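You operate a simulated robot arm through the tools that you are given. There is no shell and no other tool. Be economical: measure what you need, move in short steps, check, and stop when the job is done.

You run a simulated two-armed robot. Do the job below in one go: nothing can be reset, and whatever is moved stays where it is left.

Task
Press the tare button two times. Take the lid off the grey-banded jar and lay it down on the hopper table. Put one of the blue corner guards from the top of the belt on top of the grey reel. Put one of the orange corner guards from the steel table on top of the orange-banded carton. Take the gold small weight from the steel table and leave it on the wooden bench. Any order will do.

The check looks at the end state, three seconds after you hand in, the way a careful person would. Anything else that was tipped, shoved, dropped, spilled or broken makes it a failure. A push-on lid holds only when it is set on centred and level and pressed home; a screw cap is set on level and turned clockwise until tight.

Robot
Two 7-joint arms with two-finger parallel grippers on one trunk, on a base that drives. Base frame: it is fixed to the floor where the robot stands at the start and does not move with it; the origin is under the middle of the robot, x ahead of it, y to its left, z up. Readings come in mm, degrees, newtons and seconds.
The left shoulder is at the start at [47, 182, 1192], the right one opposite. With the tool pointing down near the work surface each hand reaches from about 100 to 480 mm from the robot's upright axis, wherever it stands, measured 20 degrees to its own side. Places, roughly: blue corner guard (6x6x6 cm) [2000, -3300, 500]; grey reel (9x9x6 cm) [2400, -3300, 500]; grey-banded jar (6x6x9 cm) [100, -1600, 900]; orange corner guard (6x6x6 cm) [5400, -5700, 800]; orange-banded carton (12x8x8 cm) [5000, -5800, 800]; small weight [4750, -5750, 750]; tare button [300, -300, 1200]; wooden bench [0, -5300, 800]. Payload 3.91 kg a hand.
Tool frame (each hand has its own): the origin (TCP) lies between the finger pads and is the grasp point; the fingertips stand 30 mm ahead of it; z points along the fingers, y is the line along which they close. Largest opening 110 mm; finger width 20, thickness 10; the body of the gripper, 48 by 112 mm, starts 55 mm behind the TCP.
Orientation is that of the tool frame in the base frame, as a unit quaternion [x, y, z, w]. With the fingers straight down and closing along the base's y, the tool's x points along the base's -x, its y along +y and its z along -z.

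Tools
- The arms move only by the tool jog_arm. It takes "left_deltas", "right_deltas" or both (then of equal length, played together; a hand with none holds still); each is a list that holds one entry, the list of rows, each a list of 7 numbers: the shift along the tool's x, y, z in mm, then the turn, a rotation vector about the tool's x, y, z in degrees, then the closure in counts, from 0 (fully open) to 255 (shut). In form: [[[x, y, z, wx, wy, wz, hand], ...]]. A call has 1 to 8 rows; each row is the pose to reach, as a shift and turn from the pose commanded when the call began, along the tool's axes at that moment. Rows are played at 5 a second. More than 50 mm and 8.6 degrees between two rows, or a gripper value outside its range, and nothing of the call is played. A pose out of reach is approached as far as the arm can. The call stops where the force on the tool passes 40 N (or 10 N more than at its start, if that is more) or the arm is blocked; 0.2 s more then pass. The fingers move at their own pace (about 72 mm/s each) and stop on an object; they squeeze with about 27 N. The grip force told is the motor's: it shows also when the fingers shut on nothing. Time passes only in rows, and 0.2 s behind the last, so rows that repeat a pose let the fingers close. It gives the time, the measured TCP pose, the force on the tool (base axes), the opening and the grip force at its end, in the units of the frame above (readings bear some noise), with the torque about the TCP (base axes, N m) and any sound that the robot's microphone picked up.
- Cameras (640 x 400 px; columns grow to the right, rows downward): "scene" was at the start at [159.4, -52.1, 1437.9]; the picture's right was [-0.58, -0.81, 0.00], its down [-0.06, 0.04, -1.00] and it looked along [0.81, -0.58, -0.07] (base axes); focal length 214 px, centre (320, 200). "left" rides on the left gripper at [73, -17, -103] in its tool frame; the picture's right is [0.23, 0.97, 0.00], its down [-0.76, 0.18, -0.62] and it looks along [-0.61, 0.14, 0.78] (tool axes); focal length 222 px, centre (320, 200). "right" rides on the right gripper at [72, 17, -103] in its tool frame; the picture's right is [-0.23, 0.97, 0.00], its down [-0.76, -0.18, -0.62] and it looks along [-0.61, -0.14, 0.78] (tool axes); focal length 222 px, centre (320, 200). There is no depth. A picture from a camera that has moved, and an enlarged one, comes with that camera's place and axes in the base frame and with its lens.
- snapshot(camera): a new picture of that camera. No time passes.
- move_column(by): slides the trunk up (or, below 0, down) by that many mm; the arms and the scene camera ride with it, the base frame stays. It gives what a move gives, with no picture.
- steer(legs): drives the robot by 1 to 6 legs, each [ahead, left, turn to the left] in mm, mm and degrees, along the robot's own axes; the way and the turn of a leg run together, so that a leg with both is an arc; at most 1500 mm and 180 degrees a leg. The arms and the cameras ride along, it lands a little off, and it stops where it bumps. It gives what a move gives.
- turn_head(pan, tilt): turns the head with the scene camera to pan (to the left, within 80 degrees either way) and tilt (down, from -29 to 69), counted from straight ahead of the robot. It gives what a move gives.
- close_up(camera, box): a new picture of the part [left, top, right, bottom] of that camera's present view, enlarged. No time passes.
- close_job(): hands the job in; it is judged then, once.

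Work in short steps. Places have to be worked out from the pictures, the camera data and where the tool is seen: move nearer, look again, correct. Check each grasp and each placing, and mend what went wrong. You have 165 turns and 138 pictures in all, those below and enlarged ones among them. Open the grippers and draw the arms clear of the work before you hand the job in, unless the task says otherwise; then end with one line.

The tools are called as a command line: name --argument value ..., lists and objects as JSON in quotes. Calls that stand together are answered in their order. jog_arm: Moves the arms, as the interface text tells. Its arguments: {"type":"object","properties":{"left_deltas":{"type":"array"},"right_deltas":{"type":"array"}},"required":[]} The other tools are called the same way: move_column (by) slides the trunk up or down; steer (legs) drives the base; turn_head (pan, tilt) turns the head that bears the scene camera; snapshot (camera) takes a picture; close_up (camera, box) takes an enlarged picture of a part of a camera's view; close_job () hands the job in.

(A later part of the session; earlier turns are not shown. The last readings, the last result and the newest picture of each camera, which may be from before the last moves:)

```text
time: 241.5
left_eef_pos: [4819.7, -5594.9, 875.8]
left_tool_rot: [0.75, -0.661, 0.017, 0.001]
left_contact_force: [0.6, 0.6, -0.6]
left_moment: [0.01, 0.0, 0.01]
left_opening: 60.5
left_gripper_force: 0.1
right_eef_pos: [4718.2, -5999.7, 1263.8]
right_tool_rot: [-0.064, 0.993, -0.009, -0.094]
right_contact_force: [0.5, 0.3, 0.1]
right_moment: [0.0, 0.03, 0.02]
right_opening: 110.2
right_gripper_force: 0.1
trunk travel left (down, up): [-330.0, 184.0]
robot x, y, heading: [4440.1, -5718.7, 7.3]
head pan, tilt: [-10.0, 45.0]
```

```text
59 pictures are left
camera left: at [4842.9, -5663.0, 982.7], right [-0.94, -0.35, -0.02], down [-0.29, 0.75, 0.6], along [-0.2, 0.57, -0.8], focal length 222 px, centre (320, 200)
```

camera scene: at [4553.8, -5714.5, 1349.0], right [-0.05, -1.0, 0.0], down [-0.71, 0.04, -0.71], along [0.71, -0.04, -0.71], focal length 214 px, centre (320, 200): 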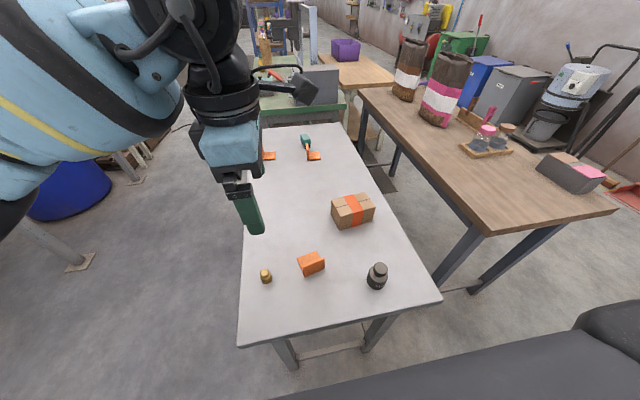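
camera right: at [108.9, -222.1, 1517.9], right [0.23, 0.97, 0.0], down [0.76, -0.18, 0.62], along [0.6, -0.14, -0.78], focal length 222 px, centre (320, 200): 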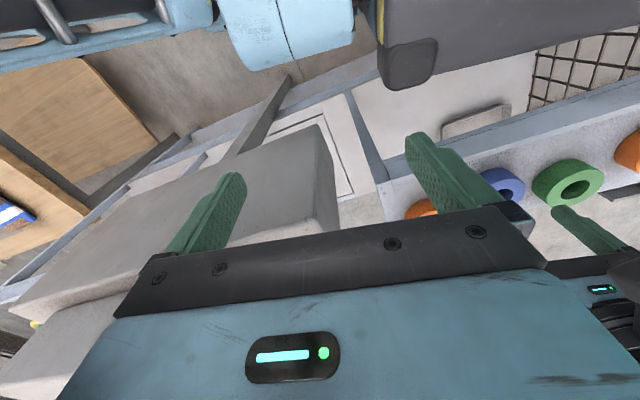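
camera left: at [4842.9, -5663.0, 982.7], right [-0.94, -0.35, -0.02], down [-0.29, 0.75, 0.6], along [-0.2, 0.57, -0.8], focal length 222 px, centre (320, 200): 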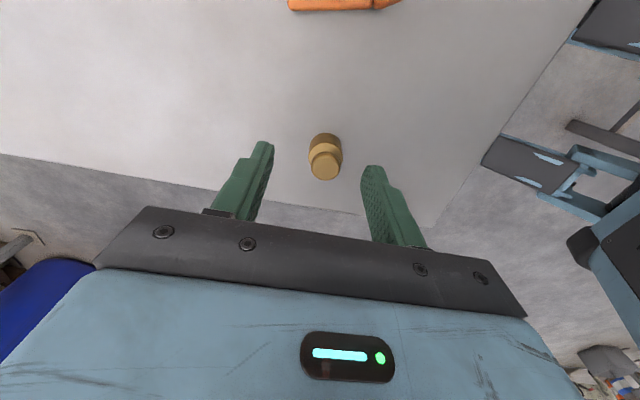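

I correct by (-6,+5), lower to 835 and close.

jog_arm --left_deltas '[[[-6, 5, 15, 0, 0, 0, 115], [-6, 5, 30, 0, 0, 0, 115], [-6, 5, 40, 0, 0, 0, 115], [-6, 5, 40, 0, 0, 0, 200], [-6, 5, 40, 0, 0, 0, 255], [-6, 5, 40, 0, 0, 0, 255], [-6, 5, 40, 0, 0, 0, 255]]]'

jog_arm --left_deltas '[[[0, 0, -25, 0, 0, 0, 255], [0, 0, -60, 0, 0, 0, 255], [-30, 20, -105, 0, 0, 0, 255], [-60, 40, -150, 0, 0, 0, 255], [-90, 60, -190, 0, 0, 0, 255], [-110, 90, -230, 0, 0, 0, 255]]]'

snapshot --camera "left"

```text
time: 243.1
left_eef_pos: [4814.8, -5590.6, 836.6]
left_tool_rot: [0.75, -0.661, 0.016, 0.001]
left_contact_force: [0.3, -0.6, 0.6]
left_moment: [0.03, -0.01, -0.01]
left_opening: 27.0
left_gripper_force: 27.3
right_eef_pos: [4717.2, -6000.4, 1263.3]
right_tool_rot: [-0.063, 0.993, -0.008, -0.095]
right_contact_force: [0.5, 0.1, 0.2]
right_moment: [0.03, 0.0, -0.02]
right_opening: 110.3
right_gripper_force: 0.0
trunk travel left (down, up): [-330.0, 184.0]
robot x, y, heading: [4442.5, -5715.0, 7.3]
head pan, tilt: [-10.0, 45.0]
```

```text
refused: row 3 steps farther than a row can; nothing moved
```

```text
58 pictures are left
camera left: at [4838.2, -5658.4, 943.4], right [-0.94, -0.35, -0.01], down [-0.29, 0.75, 0.6], along [-0.2, 0.57, -0.8], focal length 222 px, centre (320, 200)
```

left: 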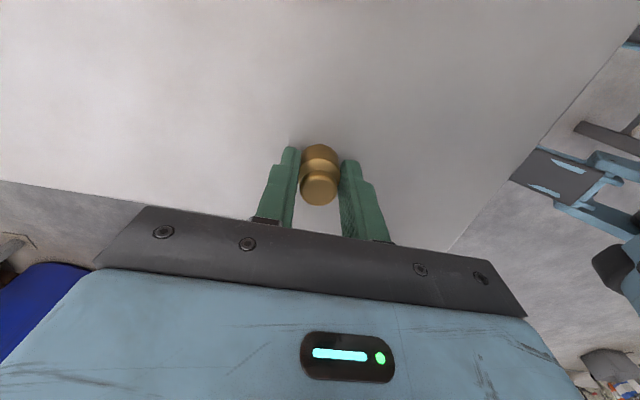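

The gold weight is gripped (27 mm). I lift it and park the left hand out to the left.

jog_arm --left_deltas '[[[0, 0, -25, 0, 0, 0, 255], [0, 0, -60, 0, 0, 0, 255], [-20, 10, -95, 0, 0, 0, 255], [-45, 20, -130, 0, 0, 0, 255], [-70, 30, -165, 0, 0, 0, 255], [-95, 40, -200, 0, 0, 0, 255], [-120, 50, -220, 0, 0, 0, 255], [-145, 60, -230, 0, 0, 0, 255]]]'

snapshot --camera "right"

snapshot --camera "scene"

```text
time: 244.9
left_eef_pos: [4730.9, -5447.5, 1062.9]
left_tool_rot: [0.75, -0.661, 0.016, 0.001]
left_contact_force: [-0.6, -0.8, -0.6]
left_moment: [0.01, 0.0, -0.04]
left_opening: 26.8
left_gripper_force: 26.8
right_eef_pos: [4718.5, -5999.3, 1262.9]
right_tool_rot: [-0.065, 0.993, -0.009, -0.095]
right_contact_force: [-1.3, -0.7, 0.1]
right_moment: [-0.04, 0.01, -0.03]
right_opening: 109.9
right_gripper_force: 0.1
trunk travel left (down, up): [-330.0, 184.0]
robot x, y, heading: [4441.7, -5714.7, 7.2]
head pan, tilt: [-10.0, 45.0]
```

```text
57 pictures are left
camera right: at [4663.7, -5989.2, 1379.2], right [0.1, 0.99, -0.05], down [0.88, -0.06, 0.47], along [0.46, -0.09, -0.88], focal length 222 px, centre (320, 200)
```

right: 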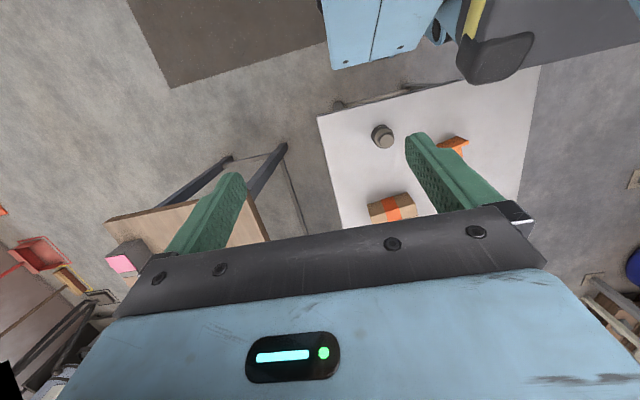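

```text
56 pictures are left
camera scene: at [4660.2, -5700.1, 1238.7], right [-0.05, -1.0, 0.0], down [-0.71, 0.03, -0.71], along [0.71, -0.03, -0.71], focal length 214 px, centre (320, 200)
```

scene: 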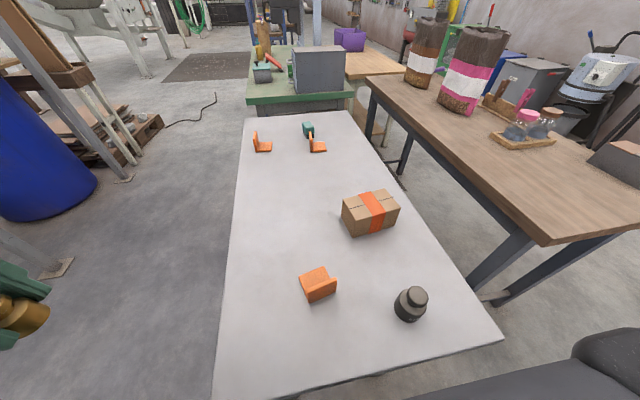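

The table is clear for the right arm. I level the right tool (11° tilt) and bring it above the near orange guard.

jog_arm --right_deltas '[[[-25, 35, 19, 0, -1.4, 0, 0], [-49, 69, 38, 0, -2.7, 0, 0], [-74, 104, 57, 0, -4.1, 0, 0], [-99, 139, 76, 0, -5.5, 0, 0], [-123, 174, 96, 0, -6.8, 0, 0], [-148, 208, 115, 0, -8.2, 0, 0], [-172, 243, 134, 0, -9.5, 0, 0], [-197, 278, 153, 0, -10.9, 0, 0]]]'

snapshot --camera "right"

```text
time: 245.9
left_eef_pos: [4732.0, -5448.8, 1063.0]
left_tool_rot: [0.75, -0.661, 0.017, 0.001]
left_contact_force: [-0.1, -0.3, -1.6]
left_moment: [0.02, 0.01, -0.02]
left_opening: 26.5
left_gripper_force: 27.3
right_eef_pos: [4784.7, -5862.6, 1175.5]
right_tool_rot: [-0.068, 0.996, 0.004, -0.051]
right_contact_force: [-0.3, -6.9, -1.6]
right_moment: [0.76, -0.14, 0.55]
right_opening: 109.9
right_gripper_force: 0.1
trunk travel left (down, up): [-330.0, 184.0]
robot x, y, heading: [4443.0, -5713.5, 7.2]
head pan, tilt: [-10.0, 45.0]
stopped in row 5 (right hand): the force on the tool passed its limit at 131 N (the readings are from after the stop); the commanded pose is now the measured one
```

```text
55 pictures are left
camera right: at [4721.6, -5855.0, 1286.4], right [0.09, 1.0, -0.01], down [0.84, -0.07, 0.54], along [0.54, -0.06, -0.84], focal length 222 px, centre (320, 200)
```

right: 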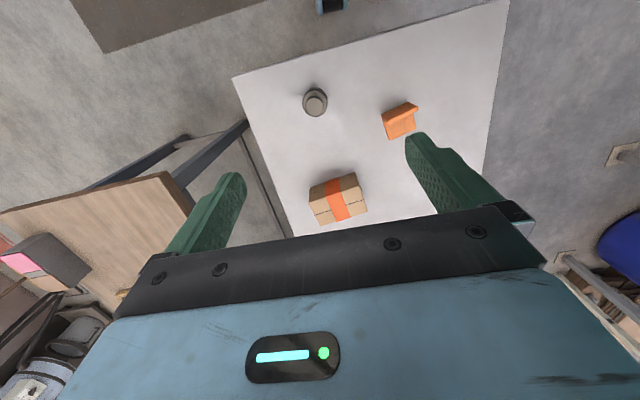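

The right hand met the head. I shift the base 110 mm to the left so the guard and carton lie in front of the right shoulder, and pan the head left.

jog_arm --right_deltas '[[[0, -20, 0, 0, 0, 0, 0], [0, -40, 10, 0, 0, 0, 0]]]'

steer --legs '[[0, 110, 0]]'

turn_head --pan 10 --tilt 45

snapshot --camera "right"

```text
time: 246.5
left_eef_pos: [4731.3, -5449.4, 1062.1]
left_tool_rot: [0.75, -0.661, 0.016, 0.0]
left_contact_force: [-0.5, 0.4, -0.1]
left_moment: [-0.03, 0.02, 0.02]
left_opening: 26.4
left_gripper_force: 27.3
right_eef_pos: [4788.8, -5901.5, 1164.2]
right_tool_rot: [-0.068, 0.996, 0.001, -0.052]
right_contact_force: [-0.4, 0.3, -0.4]
right_moment: [0.02, -0.01, -0.01]
right_opening: 110.1
right_gripper_force: 0.1
trunk travel left (down, up): [-330.0, 184.0]
robot x, y, heading: [4443.5, -5715.5, 7.1]
head pan, tilt: [-10.0, 45.0]
```

```text
time: 248.2
left_eef_pos: [4717.8, -5341.3, 1063.2]
left_tool_rot: [0.75, -0.661, 0.017, 0.001]
left_contact_force: [0.0, -0.8, -0.5]
left_moment: [-0.04, 0.0, 0.01]
left_opening: 26.9
left_gripper_force: 26.2
right_eef_pos: [4775.5, -5791.8, 1163.5]
right_tool_rot: [-0.069, 0.996, 0.002, -0.052]
right_contact_force: [1.0, -1.0, 0.3]
right_moment: [-0.05, 0.01, -0.05]
right_opening: 110.1
right_gripper_force: 0.0
trunk travel left (down, up): [-330.0, 184.0]
robot x, y, heading: [4430.9, -5602.7, 7.4]
head pan, tilt: [-10.0, 45.0]
```

```text
time: 249.0
left_eef_pos: [4718.4, -5341.4, 1062.7]
left_tool_rot: [0.75, -0.661, 0.017, 0.001]
left_contact_force: [-0.2, 0.4, -0.9]
left_moment: [0.03, 0.0, 0.01]
left_opening: 26.6
left_gripper_force: 27.2
right_eef_pos: [4775.8, -5791.8, 1164.2]
right_tool_rot: [-0.068, 0.996, 0.001, -0.053]
right_contact_force: [0.7, 0.4, -0.3]
right_moment: [-0.03, 0.0, 0.0]
right_opening: 109.9
right_gripper_force: 0.2
trunk travel left (down, up): [-330.0, 184.0]
robot x, y, heading: [4431.3, -5606.6, 7.1]
head pan, tilt: [10.0, 45.0]
```

```text
54 pictures are left
camera right: at [4712.2, -5785.6, 1275.1], right [0.09, 1.0, -0.01], down [0.84, -0.07, 0.54], along [0.54, -0.06, -0.84], focal length 222 px, centre (320, 200)
```

right: 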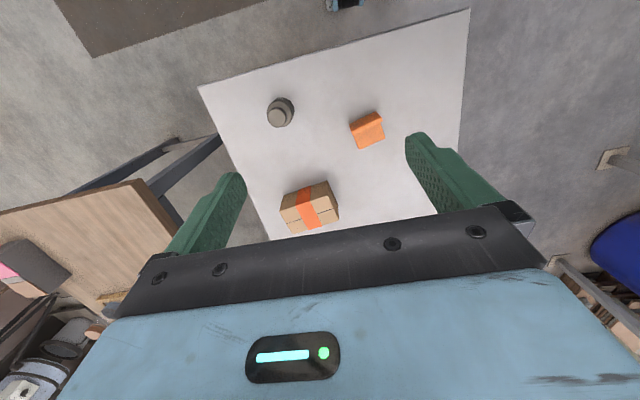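

Now the guard lies about 400 ahead and 150 right. I bring the right hand over it at z≈960, levelling the tool.

jog_arm --right_deltas '[[[-17, 13, 33, 0, -1, 0, 0], [-34, 25, 65, 0, -2, 0, 0], [-51, 38, 98, 0, -3, 0, 0], [-68, 51, 130, 0, -4, 0, 0], [-85, 63, 163, 0, -5, 0, 0], [-102, 76, 195, 0, -6, 0, 0], [-102, 76, 195, 0, -6, 0, 0]]]'

snapshot --camera "right"

snapshot --camera "scene"

```text
time: 250.6
left_eef_pos: [4717.2, -5340.8, 1061.7]
left_tool_rot: [0.75, -0.661, 0.017, -0.001]
left_contact_force: [-0.7, 0.0, -2.7]
left_moment: [-0.05, -0.01, 0.0]
left_opening: 26.4
left_gripper_force: 26.8
right_eef_pos: [4843.9, -5703.3, 960.5]
right_tool_rot: [-0.068, 0.998, 0.007, 0.001]
right_contact_force: [-0.1, -0.2, -0.4]
right_moment: [-0.01, -0.02, -0.02]
right_opening: 110.0
right_gripper_force: 0.0
trunk travel left (down, up): [-330.0, 184.0]
robot x, y, heading: [4430.9, -5605.6, 7.1]
head pan, tilt: [10.0, 45.0]
```

```text
53 pictures are left
camera right: at [4769.4, -5698.2, 1064.8], right [0.09, 1.0, 0.01], down [0.78, -0.08, 0.62], along [0.62, -0.05, -0.78], focal length 222 px, centre (320, 200)
```

right: 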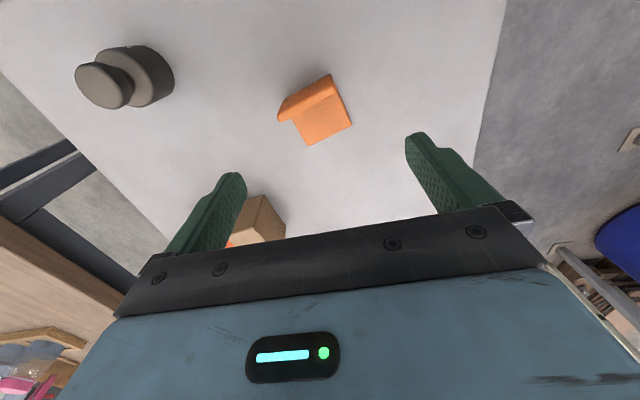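

```text
52 pictures are left
camera scene: at [4642.8, -5564.0, 1238.7], right [0.3, -0.96, 0.0], down [-0.67, -0.21, -0.71], along [0.68, 0.21, -0.71], focal length 214 px, centre (320, 200)
```

scene: 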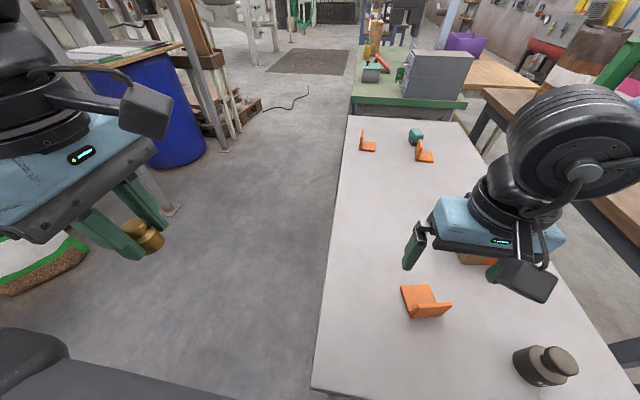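

The guard's upright is rotated about 25°: it runs from [4831,-5737] to [4808,-5691]. I'll grip it across its 60 mm width near the upright, so I rotate the tool 17°, centre on [4829,-5710] and lower to 875.

jog_arm --right_deltas '[[[5, -2, 15, 0, 0, -6, 0], [11, -4, 30, 0, 0, -12, 0], [16, -5, 50, 0, 0, -17, 0], [16, -5, 85, 0, 0, -17, 0], [16, -5, 85, 0, 0, -17, 0]]]'

snapshot --camera "right"

close_up --camera "scene" --box '[350, 220, 550, 345]'

```text
time: 251.8
left_eef_pos: [4716.6, -5340.5, 1063.0]
left_tool_rot: [0.75, -0.661, 0.016, 0.001]
left_contact_force: [0.3, 0.4, -1.4]
left_moment: [0.0, -0.03, -0.01]
left_opening: 26.6
left_gripper_force: 26.8
right_eef_pos: [4829.6, -5710.6, 875.2]
right_tool_rot: [-0.216, 0.976, 0.006, 0.002]
right_contact_force: [-0.4, 0.1, -0.2]
right_moment: [0.01, 0.01, -0.01]
right_opening: 110.1
right_gripper_force: 0.2
trunk travel left (down, up): [-330.0, 184.0]
robot x, y, heading: [4429.8, -5604.7, 7.2]
head pan, tilt: [10.0, 45.0]
```

```text
51 pictures are left
camera right: at [4755.8, -5727.3, 978.7], right [-0.2, 0.98, 0.01], down [0.77, 0.15, 0.62], along [0.61, 0.14, -0.78], focal length 222 px, centre (320, 200)
```

right: 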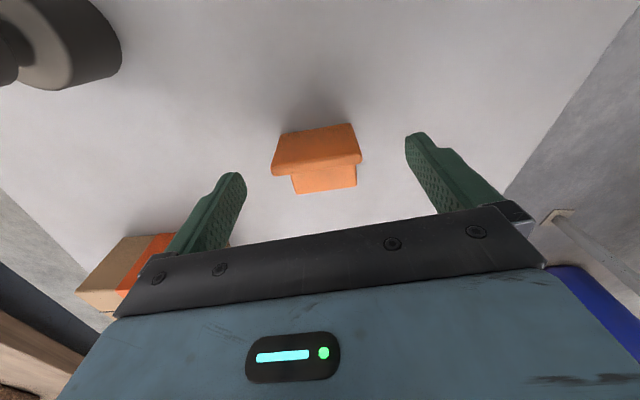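

```text
3.20 times, centred on (450, 282) of scene
camera zoom: at [4643.2, -5563.9, 1238.7], right [0.3, -0.96, 0.0], down [-0.68, -0.21, -0.71], along [0.68, 0.21, -0.71], focal length 686 px, centre (-96, -64)
```

zoom: 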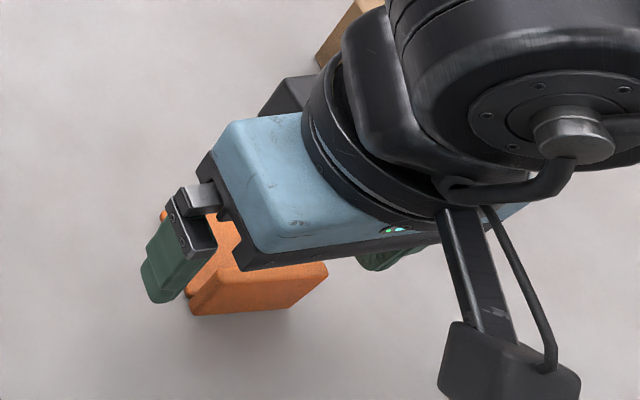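

The tool is aligned with the plate. I lower 41 mm and close across its width.

jog_arm --right_deltas '[[[0, 0, 20, 0, 0, 0, 0], [0, 0, 35, 0, 0, 0, 0], [0, 0, 41, 0, 0, 0, 0], [0, 0, 41, 0, 0, 0, 100], [0, 0, 41, 0, 0, 0, 180], [0, 0, 41, 0, 0, 0, 255], [0, 0, 41, 0, 0, 0, 255]]]'

jog_arm --right_deltas '[[[0, 0, -15, 0, 0, 0, 255], [0, 0, -45, 0, 0, 0, 255], [0, 0, -85, 0, 0, 0, 255], [0, 0, -130, 0, 0, 0, 255], [0, 0, -165, 0, 0, 0, 255]]]'

snapshot --camera "right"

```text
time: 253.4
left_eef_pos: [4716.9, -5340.0, 1062.7]
left_tool_rot: [0.75, -0.661, 0.017, 0.001]
left_contact_force: [0.4, -0.6, -1.0]
left_moment: [-0.01, 0.01, -0.01]
left_opening: 26.7
left_gripper_force: 27.6
right_eef_pos: [4828.3, -5708.9, 835.2]
right_tool_rot: [-0.215, 0.977, 0.005, 0.001]
right_contact_force: [-0.6, -1.0, 6.2]
right_moment: [-0.19, -0.07, -0.04]
right_opening: 59.9
right_gripper_force: 26.7
trunk travel left (down, up): [-330.0, 184.0]
robot x, y, heading: [4432.4, -5601.1, 7.0]
head pan, tilt: [10.0, 45.0]
```

```text
time: 254.6
left_eef_pos: [4717.5, -5340.5, 1063.5]
left_tool_rot: [0.75, -0.662, 0.017, 0.001]
left_contact_force: [-0.2, 0.0, -1.1]
left_moment: [-0.02, 0.01, -0.02]
left_opening: 26.6
left_gripper_force: 26.9
right_eef_pos: [4829.3, -5710.3, 1000.2]
right_tool_rot: [-0.216, 0.976, 0.006, 0.001]
right_contact_force: [0.0, 0.1, -0.4]
right_moment: [0.0, -0.03, 0.01]
right_opening: 59.6
right_gripper_force: 27.1
trunk travel left (down, up): [-330.0, 184.0]
robot x, y, heading: [4426.6, -5607.4, 7.3]
head pan, tilt: [10.0, 45.0]
```

```text
49 pictures are left
camera right: at [4756.7, -5727.8, 1103.5], right [-0.2, 0.98, 0.01], down [0.77, 0.15, 0.62], along [0.61, 0.13, -0.78], focal length 222 px, centre (320, 200)
```

right: 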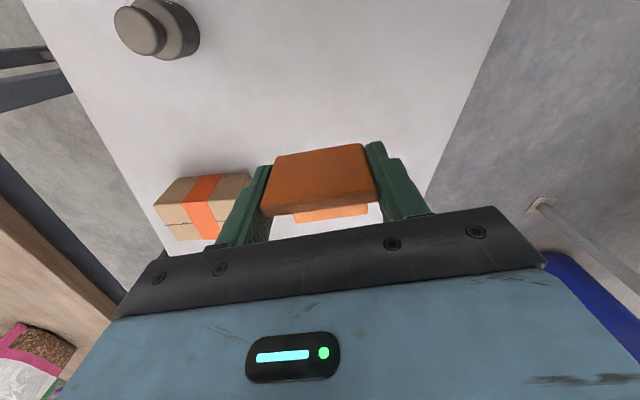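

The guard is held. I carry it over the carton (centre ≈[4994,-5833]) at the same height and check.

jog_arm --right_deltas '[[[-16, -36, 0, 0, 0, 0, 255], [-31, -72, 0, 0, 0, 0, 255], [-47, -109, 0, 0, 0, 0, 255], [-62, -145, 0, 0, 0, 0, 255], [-78, -181, 0, 0, 0, 0, 255], [-78, -181, 0, 0, 0, 0, 255]]]'

turn_head --pan -15 --tilt 40

snapshot --camera "scene"

snapshot --camera "right"

```text
time: 256.0
left_eef_pos: [4716.3, -5340.8, 1062.1]
left_tool_rot: [0.75, -0.661, 0.017, 0.0]
left_contact_force: [-0.3, 0.5, -1.4]
left_moment: [-0.01, 0.01, -0.06]
left_opening: 26.5
left_gripper_force: 26.8
right_eef_pos: [4978.2, -5844.3, 998.3]
right_tool_rot: [-0.214, 0.977, 0.005, 0.0]
right_contact_force: [0.3, -0.5, -0.4]
right_moment: [-0.03, 0.01, -0.01]
right_opening: 59.4
right_gripper_force: 26.8
trunk travel left (down, up): [-330.0, 184.0]
robot x, y, heading: [4429.1, -5605.4, 7.3]
head pan, tilt: [10.0, 45.0]
```

```text
time: 256.9
left_eef_pos: [4717.7, -5341.4, 1062.6]
left_tool_rot: [0.75, -0.661, 0.017, 0.001]
left_contact_force: [0.3, 0.6, -0.9]
left_moment: [-0.02, 0.04, 0.0]
left_opening: 26.6
left_gripper_force: 26.6
right_eef_pos: [4977.4, -5843.2, 996.9]
right_tool_rot: [-0.215, 0.977, 0.005, 0.001]
right_contact_force: [-0.1, 0.4, -0.5]
right_moment: [0.0, -0.01, -0.01]
right_opening: 59.4
right_gripper_force: 26.4
trunk travel left (down, up): [-330.0, 184.0]
robot x, y, heading: [4426.9, -5604.8, 7.4]
head pan, tilt: [-15.0, 40.0]
```

```text
48 pictures are left
camera scene: at [4650.2, -5599.5, 1245.8], right [-0.13, -0.99, 0.0], down [-0.64, 0.09, -0.77], along [0.76, -0.1, -0.64], focal length 214 px, centre (320, 200)
```

scene: 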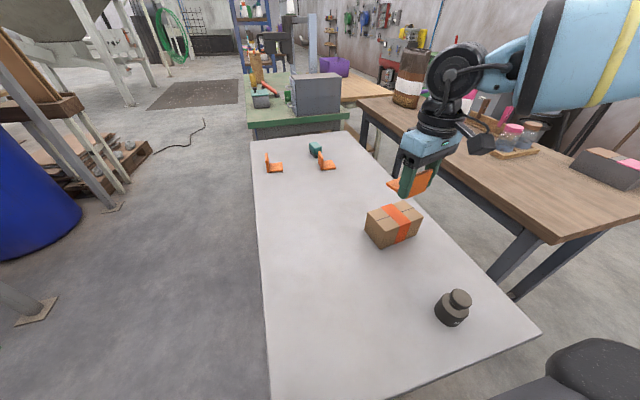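

```text
47 pictures are left
camera right: at [4904.0, -5860.5, 1101.6], right [-0.2, 0.98, 0.01], down [0.77, 0.15, 0.62], along [0.61, 0.13, -0.78], focal length 222 px, centre (320, 200)
```

right: 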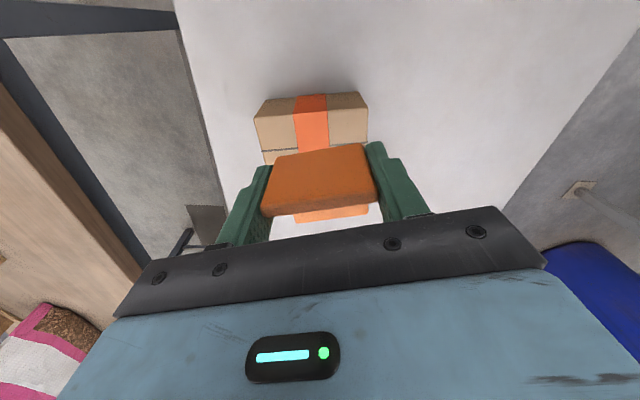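

The guard is nearly centred over the carton (needs about +10 mm in x). I shift and lower, finishing in small steps until it touches.

jog_arm --right_deltas '[[[-8, -7, 20, 0, 0, 0, 255], [-8, -7, 45, 0, 0, 0, 255], [-8, -7, 62, 0, 0, 0, 255], [-8, -7, 69, 0, 0, 0, 255], [-8, -7, 73, 0, 0, 0, 255], [-8, -7, 77, 0, 0, 0, 255], [-8, -7, 80, 0, 0, 0, 255]]]'

close_up --camera "scene" --box '[330, 150, 490, 260]'

```text
time: 258.5
left_eef_pos: [4717.6, -5340.4, 1062.5]
left_tool_rot: [0.75, -0.661, 0.017, 0.001]
left_contact_force: [-0.5, 0.2, -1.9]
left_moment: [-0.01, 0.0, -0.04]
left_opening: 26.4
left_gripper_force: 27.0
right_eef_pos: [4987.6, -5844.7, 917.0]
right_tool_rot: [-0.215, 0.977, 0.006, 0.0]
right_contact_force: [-0.5, 1.1, -1.0]
right_moment: [0.0, 0.05, 0.02]
right_opening: 59.6
right_gripper_force: 27.2
trunk travel left (down, up): [-330.0, 184.0]
robot x, y, heading: [4432.4, -5608.8, 7.3]
head pan, tilt: [-15.0, 40.0]
```

```text
3.64 times, centred on (410, 205) of scene
camera zoom: at [4650.2, -5599.6, 1245.8], right [-0.14, -0.99, 0.0], down [-0.64, 0.09, -0.77], along [0.76, -0.1, -0.64], focal length 780 px, centre (-7, 182)
```

zoom: 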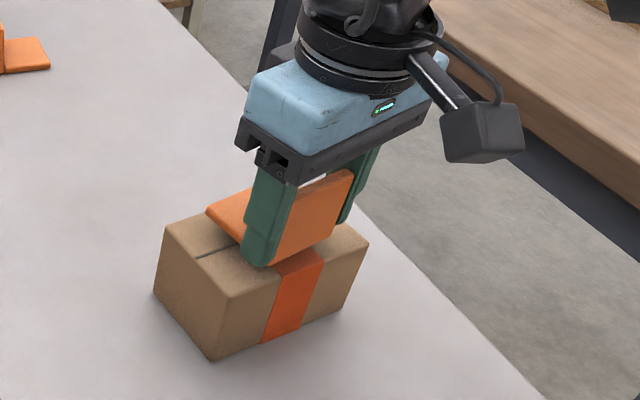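

From here the guard's base corner sits at the carton's far edge, so I shift back 11 mm toward -x and lower the last millimetres to contact.

jog_arm --right_deltas '[[[6, 2, 0, 0, 0, 0, 255], [10, 5, 0, 0, 0, 0, 255], [10, 5, 3, 0, 0, 0, 255], [10, 5, 6, 0, 0, 0, 255], [10, 5, 9, 0, 0, 0, 255], [10, 5, 12, 0, 0, 0, 255]]]'

close_up --camera "scene" --box '[330, 150, 490, 260]'

```text
time: 259.9
left_eef_pos: [4717.3, -5341.2, 1061.9]
left_tool_rot: [0.75, -0.661, 0.017, 0.001]
left_contact_force: [0.2, 0.6, -0.9]
left_moment: [-0.02, -0.01, 0.03]
left_opening: 26.4
left_gripper_force: 26.9
right_eef_pos: [4975.6, -5844.5, 907.3]
right_tool_rot: [-0.215, 0.977, 0.006, 0.0]
right_contact_force: [0.4, 0.1, -0.2]
right_moment: [-0.01, 0.0, 0.04]
right_opening: 59.6
right_gripper_force: 26.8
trunk travel left (down, up): [-330.0, 184.0]
robot x, y, heading: [4429.9, -5606.3, 7.4]
head pan, tilt: [-15.0, 40.0]
```

```text
3.64 times, centred on (410, 205) of scene
camera zoom: at [4650.3, -5599.6, 1245.8], right [-0.14, -0.99, 0.0], down [-0.64, 0.09, -0.77], along [0.76, -0.1, -0.64], focal length 780 px, centre (-7, 182)
```

zoom: 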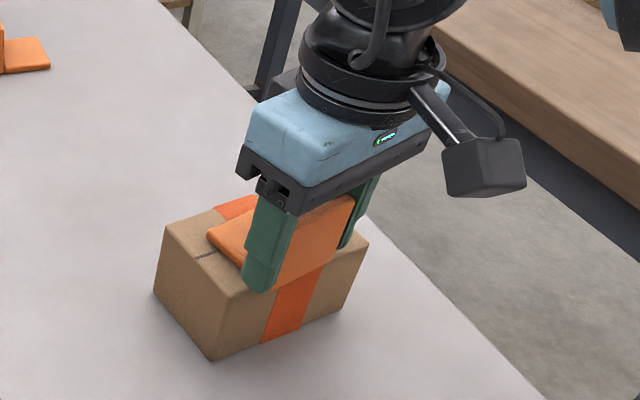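

Still no contact at 907. I lower further in 2 mm steps with 5 mm back toward +x.

jog_arm --right_deltas '[[[-5, -2, 0, 0, 0, 0, 255], [-5, -2, 3, 0, 0, 0, 255], [-5, -2, 6, 0, 0, 0, 255], [-5, -2, 8, 0, 0, 0, 255], [-5, -2, 10, 0, 0, 0, 255], [-5, -2, 12, 0, 0, 0, 255], [-5, -2, 14, 0, 0, 0, 255], [-5, -2, 16, 0, 0, 0, 255]]]'

close_up --camera "scene" --box '[330, 150, 490, 260]'

```text
time: 260.9
left_eef_pos: [4716.3, -5340.4, 1062.7]
left_tool_rot: [0.75, -0.662, 0.017, 0.0]
left_contact_force: [0.2, 1.0, -1.3]
left_moment: [-0.01, -0.02, 0.02]
left_opening: 26.6
left_gripper_force: 26.9
right_eef_pos: [4983.9, -5842.6, 904.6]
right_tool_rot: [-0.215, 0.977, 0.006, 0.007]
right_contact_force: [-5.1, -1.3, 17.2]
right_moment: [-0.23, 0.22, -0.05]
right_opening: 59.6
right_gripper_force: 27.2
trunk travel left (down, up): [-330.0, 184.0]
robot x, y, heading: [4426.4, -5605.3, 7.2]
head pan, tilt: [-15.0, 40.0]
stopped in row 5 (right hand): the force on the tool passed its limit at 44 N (the readings are from after the stop); the commanded pose is now the measured one
```

```text
3.64 times, centred on (410, 205) of scene
camera zoom: at [4648.9, -5599.5, 1246.0], right [-0.14, -0.99, 0.0], down [-0.64, 0.09, -0.77], along [0.76, -0.1, -0.64], focal length 780 px, centre (-7, 182)
```

zoom: 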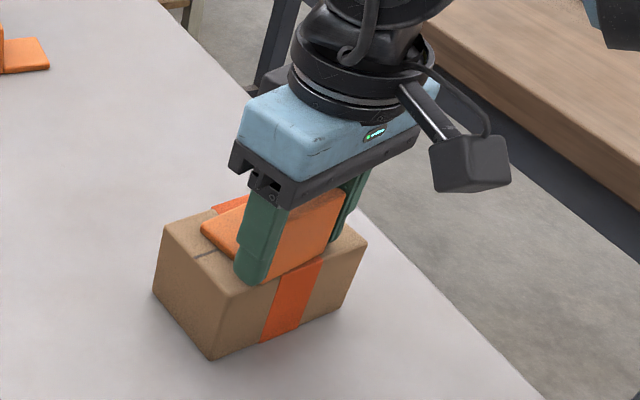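

Contact: the guard sits on the carton top and the carton hasn't moved. I ease up 2 mm, open and rise straight up.

jog_arm --right_deltas '[[[0, 0, -1, 0, 0, 0, 255], [0, 0, -1, 0, 0, 0, 200], [0, 0, -1, 0, 0, 0, 100], [0, 0, -1, 0, 0, 0, 0], [0, 0, -30, 0, 0, 0, 0], [0, 0, -70, 0, 0, 0, 0], [0, 0, -115, 0, 0, 0, 0], [0, 0, -160, 0, 0, 0, 0]]]'

close_up --camera "scene" --box '[330, 150, 490, 260]'

```text
time: 262.7
left_eef_pos: [4718.9, -5339.9, 1063.4]
left_tool_rot: [0.75, -0.661, 0.018, 0.0]
left_contact_force: [0.1, -0.1, -1.2]
left_moment: [-0.02, -0.06, 0.03]
left_opening: 26.4
left_gripper_force: 27.1
right_eef_pos: [4980.3, -5844.7, 1061.8]
right_tool_rot: [-0.215, 0.977, 0.005, 0.005]
right_contact_force: [-0.5, 0.4, 0.5]
right_moment: [-0.01, -0.01, -0.03]
right_opening: 110.0
right_gripper_force: 0.0
trunk travel left (down, up): [-330.0, 184.0]
robot x, y, heading: [4430.3, -5607.8, 7.2]
head pan, tilt: [-15.0, 40.0]
```

```text
3.64 times, centred on (410, 205) of scene
camera zoom: at [4649.6, -5599.4, 1245.9], right [-0.14, -0.99, 0.0], down [-0.64, 0.09, -0.77], along [0.76, -0.1, -0.64], focal length 780 px, centre (-7, 182)
```

zoom: 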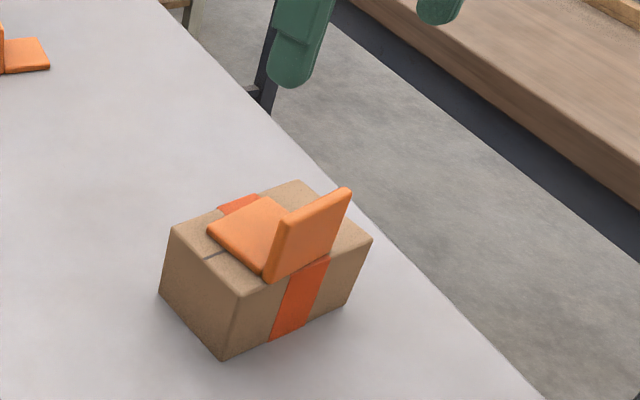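

The orange guard stands on the carton. I retract the right hand, leave the table and drive back west toward the wooden bench's east side, turning around there.

jog_arm --right_deltas '[[[25, -10, -25, 0, 0, 0, 0], [55, -20, -50, 0, 0, 4, 0], [85, -30, -80, 0, 0, 8, 0], [115, -40, -110, 0, 0, 12, 0], [140, -50, -120, 0, 0, 17, 0]]]'

move_column --by 100

steer --legs '[[0, 630, 0], [-1450, 0, 0], [-1450, 0, 0], [-450, 0, 0], [0, 0, 173]]'

turn_head --pan 0 --tilt 25

snapshot --camera "scene"

```text
time: 263.9
left_eef_pos: [4716.6, -5341.6, 1063.2]
left_tool_rot: [0.75, -0.661, 0.017, 0.001]
left_contact_force: [0.1, 0.0, -0.4]
left_moment: [-0.02, -0.01, -0.01]
left_opening: 26.6
left_gripper_force: 26.9
right_eef_pos: [4874.2, -5951.7, 1178.9]
right_tool_rot: [-0.067, 0.998, 0.007, 0.004]
right_contact_force: [-0.7, -0.8, -0.4]
right_moment: [0.02, -0.03, -0.01]
right_opening: 110.0
right_gripper_force: 0.0
trunk travel left (down, up): [-330.0, 184.0]
robot x, y, heading: [4426.7, -5605.6, 7.3]
head pan, tilt: [-15.0, 40.0]
```

```text
time: 265.2
left_eef_pos: [4717.5, -5340.4, 1162.3]
left_tool_rot: [0.75, -0.661, 0.016, 0.001]
left_contact_force: [0.5, 0.2, -0.4]
left_moment: [-0.03, 0.0, -0.02]
left_opening: 26.9
left_gripper_force: 26.8
right_eef_pos: [4875.6, -5950.2, 1280.3]
right_tool_rot: [-0.067, 0.998, 0.006, 0.004]
right_contact_force: [0.4, 0.0, 0.5]
right_moment: [-0.01, -0.01, -0.02]
right_opening: 109.9
right_gripper_force: 0.0
trunk travel left (down, up): [-430.0, 84.0]
robot x, y, heading: [4426.9, -5606.0, 7.3]
head pan, tilt: [-15.0, 40.0]
```

```text
time: 294.3
left_eef_pos: [687.9, -5606.0, 1163.6]
left_tool_rot: [0.712, 0.702, 0.003, -0.017]
left_contact_force: [0.1, 0.1, -1.3]
left_moment: [0.0, 0.0, -0.01]
left_opening: 26.9
left_gripper_force: 26.8
right_eef_pos: [617.5, -4979.2, 1279.2]
right_tool_rot: [1.0, -0.001, -0.004, 0.005]
right_contact_force: [0.0, -0.5, -0.9]
right_moment: [0.0, -0.02, -0.06]
right_opening: 110.1
right_gripper_force: 0.1
trunk travel left (down, up): [-430.0, 84.0]
robot x, y, heading: [1014.3, -5385.5, 179.1]
head pan, tilt: [-15.0, 40.0]
```

```text
time: 295.1
left_eef_pos: [688.3, -5606.1, 1162.9]
left_tool_rot: [0.712, 0.702, 0.001, -0.017]
left_contact_force: [0.1, 0.2, -1.5]
left_moment: [-0.02, 0.02, 0.01]
left_opening: 27.0
left_gripper_force: 27.2
right_eef_pos: [615.8, -4978.2, 1279.3]
right_tool_rot: [1.0, -0.001, -0.004, 0.006]
right_contact_force: [0.6, -0.1, -0.5]
right_moment: [0.02, 0.0, -0.01]
right_opening: 110.2
right_gripper_force: 0.1
trunk travel left (down, up): [-430.0, 84.0]
robot x, y, heading: [1014.2, -5383.2, 179.2]
head pan, tilt: [0.0, 25.0]
```

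```text
42 pictures are left
camera scene: at [821.1, -5378.9, 1379.4], right [0.01, 1.0, 0.0], down [0.42, -0.01, -0.91], along [-0.91, 0.01, -0.42], focal length 214 px, centre (320, 200)
```

scene: 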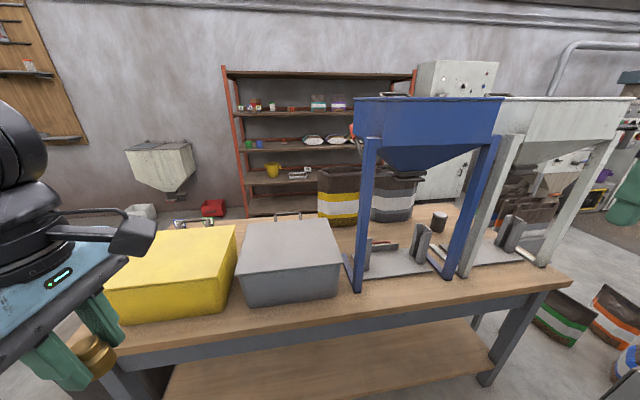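

I see the bench: boxes and hoppers, with a free strip along its east edge in front of the grey box near [355,-5310]. I turn the left wrist back 90° so the body fits in the strip, and pull the right hand back.

jog_arm --left_deltas '[[[0, 0, 0, 0, 0, 8.5, 255], [0, 0, 0, 0, 0, 17, 255], [0, 0, 0, 0, 0, 25.5, 255], [0, 0, 0, 0, 0, 34, 255], [0, 0, 0, 0, 0, 42.5, 255], [0, 0, 0, 0, 0, 51, 255], [0, 0, 0, 0, 0, 59.5, 255], [0, 0, 0, 0, 0, 68, 255]]]' --right_deltas '[[[15, 0, 0, 0, 0, 0, 0], [30, 0, 0, 0, 0, 0, 0], [45, 0, 0, 0, 0, 0, 0], [60, 0, 0, 0, 0, 0, 0], [75, 0, 0, 0, 0, 0, 0], [90, 0, 0, 0, 0, 0, 0], [105, 0, 0, 0, 0, 0, 0], [120, 0, 0, 0, 0, 0, 0]]]'

jog_arm --left_deltas '[[[0, 0, 0, 0, 0, 8.5, 255], [0, 0, 0, 0, 0, 17, 255], [0, 0, 0, 0, 0, 22, 255], [0, 0, 0, 0, 0, 22, 255]]]'

steer --legs '[[229, -183, 0]]'

snapshot --camera "scene"

snapshot --camera "left"

```text
time: 296.9
left_eef_pos: [689.4, -5607.8, 1163.1]
left_tool_rot: [0.983, 0.183, -0.008, -0.014]
left_contact_force: [-0.6, 0.4, 0.0]
left_moment: [-0.01, 0.03, 0.03]
left_opening: 27.0
left_gripper_force: 27.3
right_eef_pos: [737.1, -4978.5, 1279.5]
right_tool_rot: [1.0, -0.002, -0.005, 0.006]
right_contact_force: [-0.2, 0.0, 0.5]
right_moment: [-0.02, 0.03, 0.04]
right_opening: 110.0
right_gripper_force: 0.1
trunk travel left (down, up): [-430.0, 84.0]
robot x, y, heading: [1011.4, -5381.0, 179.2]
head pan, tilt: [0.0, 25.0]
```

```text
time: 297.9
left_eef_pos: [687.0, -5605.1, 1162.0]
left_tool_rot: [1.0, -0.007, -0.011, -0.013]
left_contact_force: [0.5, -0.2, -1.8]
left_moment: [-0.03, -0.02, -0.01]
left_opening: 27.0
left_gripper_force: 27.4
right_eef_pos: [736.6, -4979.8, 1278.0]
right_tool_rot: [1.0, -0.002, -0.005, 0.006]
right_contact_force: [0.2, -0.7, 0.0]
right_moment: [-0.04, -0.05, 0.0]
right_opening: 110.0
right_gripper_force: 0.0
trunk travel left (down, up): [-430.0, 84.0]
robot x, y, heading: [1010.3, -5378.1, 179.0]
head pan, tilt: [0.0, 25.0]
```

```text
time: 300.1
left_eef_pos: [459.9, -5420.2, 1163.2]
left_tool_rot: [1.0, -0.007, -0.01, -0.014]
left_contact_force: [-0.2, 0.5, -1.6]
left_moment: [-0.04, 0.05, 0.02]
left_opening: 27.0
left_gripper_force: 26.4
right_eef_pos: [509.9, -4794.3, 1279.3]
right_tool_rot: [1.0, -0.002, -0.004, 0.006]
right_contact_force: [-0.2, 0.3, -0.9]
right_moment: [-0.01, 0.04, -0.03]
right_opening: 109.8
right_gripper_force: 0.0
trunk travel left (down, up): [-430.0, 84.0]
robot x, y, heading: [785.3, -5196.0, 179.2]
head pan, tilt: [0.0, 25.0]
```

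```text
41 pictures are left
camera scene: at [593.4, -5193.4, 1379.5], right [0.01, 1.0, 0.0], down [0.42, -0.01, -0.91], along [-0.91, 0.01, -0.42], focal length 214 px, centre (320, 200)
```

scene: 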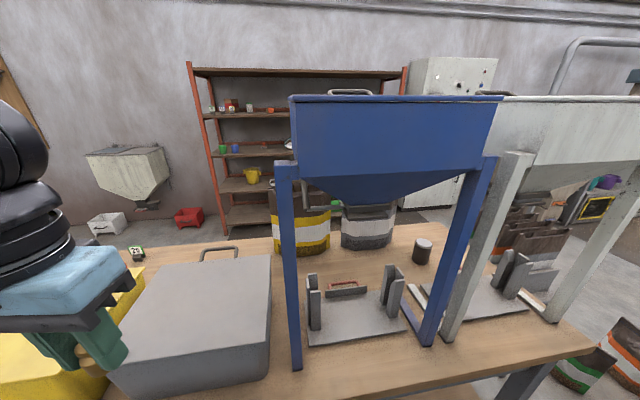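

```text
40 pictures are left
camera left: at [535.3, -5407.0, 1265.7], right [0.21, -0.98, -0.03], down [-0.75, -0.18, 0.63], along [-0.63, -0.11, -0.77], focal length 222 px, centre (320, 200)
```

left: 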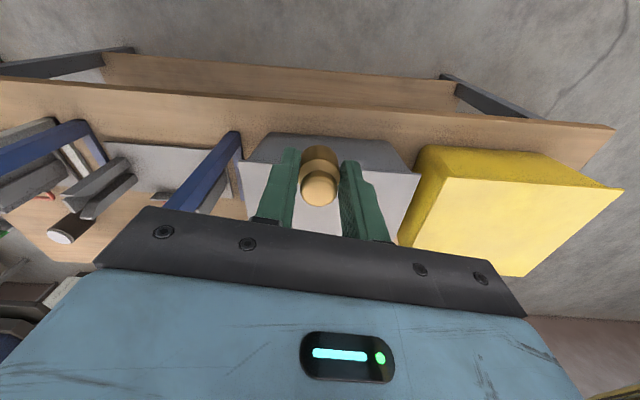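

I choose the spot [350,-5350] in front of the grey box, clear of the blue post. I move above it first, then descend part way.

jog_arm --left_deltas '[[[-37, -23, 0, 0, 0, 0, 255], [-74, -46, 0, 0, 0, 0, 255], [-111, -68, 0, 0, 0, 0, 255], [-111, -68, 45, 0, 0, 0, 255], [-111, -68, 90, 0, 0, 0, 255], [-111, -68, 135, 0, 0, 0, 255], [-111, -68, 135, 0, 0, 0, 255]]]'

snapshot --camera "left"

turn_head --pan 20 --tilt 45

snapshot --camera "scene"

```text
time: 301.7
left_eef_pos: [347.0, -5348.9, 1032.8]
left_tool_rot: [1.0, -0.007, -0.011, -0.013]
left_contact_force: [0.0, -1.4, -0.6]
left_moment: [0.03, -0.02, 0.0]
left_opening: 26.9
left_gripper_force: 26.8
right_eef_pos: [509.5, -4793.9, 1279.1]
right_tool_rot: [1.0, -0.003, -0.005, 0.006]
right_contact_force: [0.2, 0.1, -0.3]
right_moment: [0.01, -0.01, -0.03]
right_opening: 110.1
right_gripper_force: 0.0
trunk travel left (down, up): [-430.0, 84.0]
robot x, y, heading: [784.0, -5197.9, 179.2]
head pan, tilt: [0.0, 25.0]
```

```text
39 pictures are left
camera left: at [422.5, -5334.3, 1135.5], right [0.21, -0.98, -0.03], down [-0.75, -0.18, 0.64], along [-0.63, -0.11, -0.77], focal length 222 px, centre (320, 200)
```

left: 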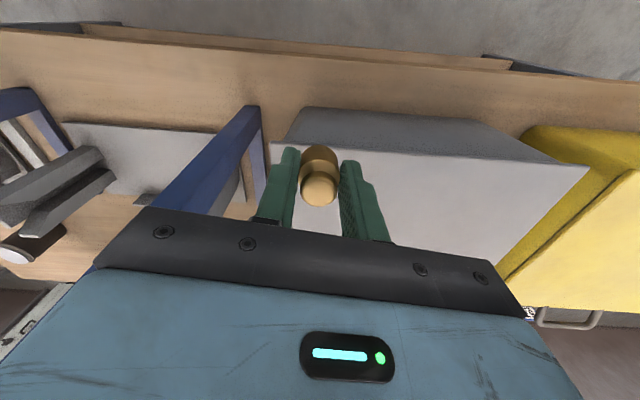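

```text
time: 302.6
left_eef_pos: [346.9, -5346.7, 1033.6]
left_tool_rot: [1.0, -0.007, -0.011, -0.013]
left_contact_force: [-1.0, 0.2, -0.9]
left_moment: [-0.03, -0.02, -0.01]
left_opening: 27.1
left_gripper_force: 27.2
right_eef_pos: [508.8, -4793.0, 1278.7]
right_tool_rot: [1.0, -0.003, -0.004, 0.007]
right_contact_force: [-0.2, 0.6, -0.4]
right_moment: [-0.01, -0.01, -0.01]
right_opening: 110.0
right_gripper_force: 0.0
trunk travel left (down, up): [-430.0, 84.0]
robot x, y, heading: [783.7, -5195.2, 179.4]
head pan, tilt: [20.0, 45.0]
```

```text
38 pictures are left
camera scene: at [608.8, -5221.3, 1349.0], right [-0.33, 0.94, 0.0], down [0.67, 0.23, -0.71], along [-0.67, -0.23, -0.71], focal length 214 px, centre (320, 200)
```

scene: 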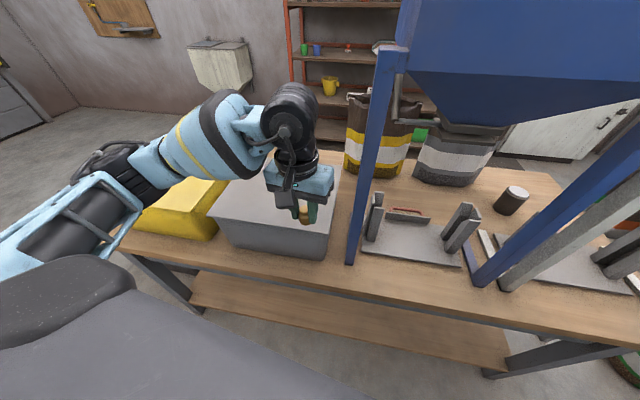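

The strip here runs x=316–380, so I aim for x≈353. I descend to TCP 850, then feel for the bench.

jog_arm --left_deltas '[[[6, 0, 45, 0, 0, 0, 255], [6, 0, 90, 0, 0, 0, 255], [6, 0, 135, 0, 0, 0, 255], [6, 0, 165, 0, 0, 0, 255], [6, 0, 178, 0, 0, 0, 255], [6, 0, 184, 0, 0, 0, 255], [6, 0, 188, 0, 0, 0, 255], [6, 0, 192, 0, 0, 0, 255]]]'

close_up --camera "scene" --box '[220, 170, 400, 290]'

```text
time: 303.5
left_eef_pos: [350.7, -5342.6, 886.6]
left_tool_rot: [1.0, -0.006, -0.016, -0.012]
left_contact_force: [9.1, -0.4, 12.4]
left_moment: [-0.76, 0.66, 0.54]
left_opening: 26.9
left_gripper_force: 26.6
right_eef_pos: [511.9, -4793.6, 1280.0]
right_tool_rot: [1.0, -0.002, -0.005, 0.006]
right_contact_force: [0.0, 1.2, 0.2]
right_moment: [-0.02, 0.01, 0.0]
right_opening: 110.0
right_gripper_force: 0.1
trunk travel left (down, up): [-430.0, 84.0]
robot x, y, heading: [785.7, -5197.9, 179.4]
head pan, tilt: [20.0, 45.0]
stopped in row 4 (left hand): the force on the tool passed its limit at 63 N (the readings are from after the stop); the commanded pose is now the measured one
```

```text
3.33 times, centred on (310, 230) of scene
camera zoom: at [610.7, -5221.4, 1349.3], right [-0.33, 0.94, 0.0], down [0.67, 0.23, -0.71], along [-0.67, -0.23, -0.71], focal length 715 px, centre (353, 100)
```

zoom: 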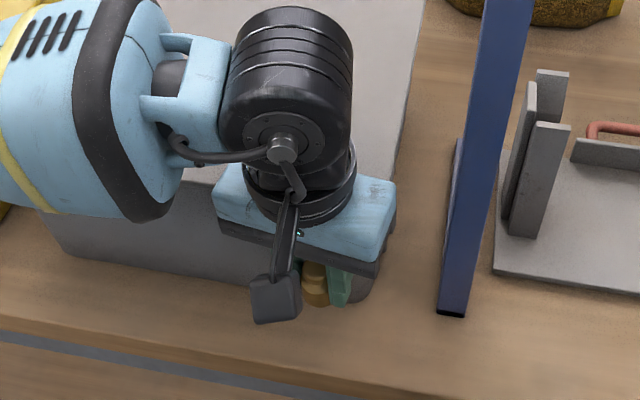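

The gripper body touched the grey box's edge, so this spot is too tight. I lift away and go instead to the open strip in front of the blue hopper plate, between its posts (≈[318,-5150]).

jog_arm --left_deltas '[[[10, 0, -10, 0, 0, 0, 255], [20, 0, -45, 0, 0, 0, 255], [35, 0, -80, 0, 0, 0, 255], [60, 0, -110, 0, 0, 0, 255]]]'

snapshot --camera "scene"

steer --legs '[[0, -200, 0]]'

snapshot --camera "left"

```text
time: 304.5
left_eef_pos: [411.4, -5348.2, 992.6]
left_tool_rot: [1.0, -0.006, -0.015, -0.013]
left_contact_force: [-0.3, -1.0, -1.0]
left_moment: [0.01, -0.01, -0.02]
left_opening: 27.0
left_gripper_force: 26.8
right_eef_pos: [510.6, -4793.4, 1278.2]
right_tool_rot: [1.0, -0.002, -0.005, 0.006]
right_contact_force: [0.2, 0.1, 0.0]
right_moment: [-0.04, 0.02, 0.01]
right_opening: 110.1
right_gripper_force: 0.1
trunk travel left (down, up): [-430.0, 84.0]
robot x, y, heading: [780.0, -5198.1, 179.2]
head pan, tilt: [20.0, 45.0]
```

```text
36 pictures are left
camera scene: at [609.4, -5221.5, 1349.0], right [-0.33, 0.94, 0.0], down [0.67, 0.23, -0.71], along [-0.67, -0.23, -0.71], focal length 214 px, centre (320, 200)
```

scene: 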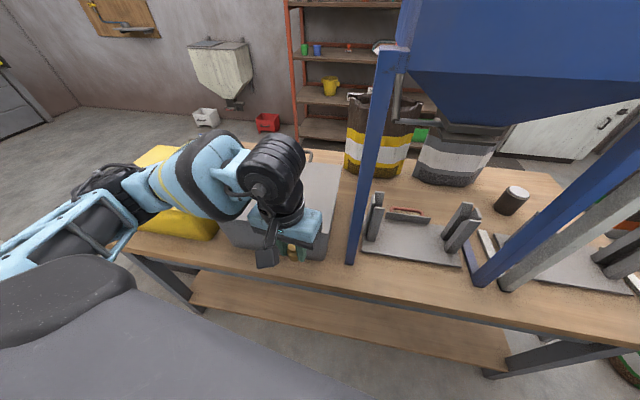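

```text
time: 306.9
left_eef_pos: [413.9, -5146.3, 991.9]
left_tool_rot: [1.0, -0.006, -0.014, -0.013]
left_contact_force: [-0.1, -0.5, -1.2]
left_moment: [0.02, 0.0, -0.02]
left_opening: 26.8
left_gripper_force: 27.1
right_eef_pos: [511.3, -4592.6, 1278.9]
right_tool_rot: [1.0, -0.003, -0.004, 0.007]
right_contact_force: [-0.1, 1.0, 0.4]
right_moment: [-0.02, 0.02, 0.03]
right_opening: 110.0
right_gripper_force: 0.0
trunk travel left (down, up): [-430.0, 84.0]
robot x, y, heading: [784.3, -4999.4, 179.2]
head pan, tilt: [20.0, 45.0]
```

```text
35 pictures are left
camera left: at [490.4, -5133.5, 1094.1], right [0.21, -0.98, -0.03], down [-0.74, -0.18, 0.64], along [-0.63, -0.11, -0.77], focal length 222 px, centre (320, 200)
```

left: 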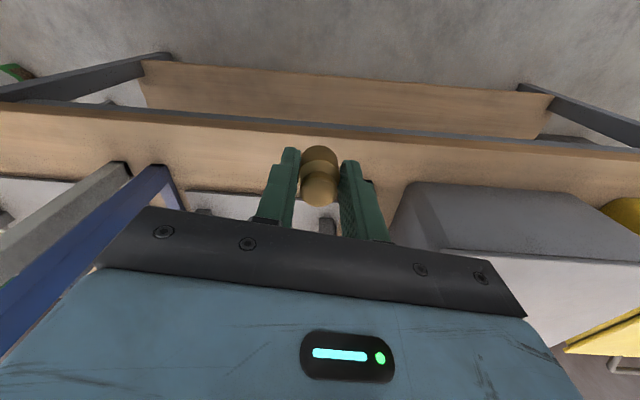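

There is a free strip here about 150 mm deep. I move to x≈335 and descend, feeling for contact.

jog_arm --left_deltas '[[[-40, 0, 0, 0, 0, 0, 255], [-79, 0, 20, 0, 0, 0, 255], [-79, 0, 65, 0, 0, 0, 255], [-79, 0, 110, 0, 0, 0, 255], [-79, 0, 135, 0, 0, 0, 255], [-79, 0, 144, 0, 0, 0, 255], [-79, 0, 148, 0, 0, 0, 255], [-79, 0, 152, 0, 0, 0, 255]]]'

jog_arm --left_deltas '[[[0, 0, 3, 0, 0, 0, 255], [0, 0, 6, 0, 0, 0, 255], [0, 0, 9, 0, 0, 0, 255], [0, 0, 12, 0, 0, 0, 255], [0, 0, 15, 0, 0, 0, 255], [0, 0, 18, 0, 0, 0, 255], [0, 0, 21, 0, 0, 0, 255], [0, 0, 24, 0, 0, 0, 255]]]'

```text
time: 308.7
left_eef_pos: [331.9, -5142.1, 843.0]
left_tool_rot: [1.0, -0.006, -0.016, -0.014]
left_contact_force: [0.2, -1.3, -1.2]
left_moment: [-0.01, 0.0, 0.02]
left_opening: 27.0
left_gripper_force: 27.5
right_eef_pos: [512.9, -4593.2, 1277.6]
right_tool_rot: [1.0, -0.003, -0.004, 0.006]
right_contact_force: [0.6, 1.3, -0.9]
right_moment: [-0.03, 0.0, 0.01]
right_opening: 110.1
right_gripper_force: 0.0
trunk travel left (down, up): [-430.0, 84.0]
robot x, y, heading: [783.9, -4995.1, 179.4]
head pan, tilt: [20.0, 45.0]
```

```text
time: 310.5
left_eef_pos: [329.7, -5141.9, 817.9]
left_tool_rot: [1.0, -0.007, -0.014, -0.012]
left_contact_force: [-0.3, -0.4, -1.7]
left_moment: [0.0, -0.01, 0.02]
left_opening: 27.0
left_gripper_force: 27.2
right_eef_pos: [512.3, -4593.1, 1277.3]
right_tool_rot: [1.0, -0.002, -0.004, 0.007]
right_contact_force: [0.7, -0.3, 0.7]
right_moment: [0.0, 0.02, 0.02]
right_opening: 109.5
right_gripper_force: 0.1
trunk travel left (down, up): [-430.0, 84.0]
robot x, y, heading: [788.0, -4995.5, 179.4]
head pan, tilt: [20.0, 45.0]
```

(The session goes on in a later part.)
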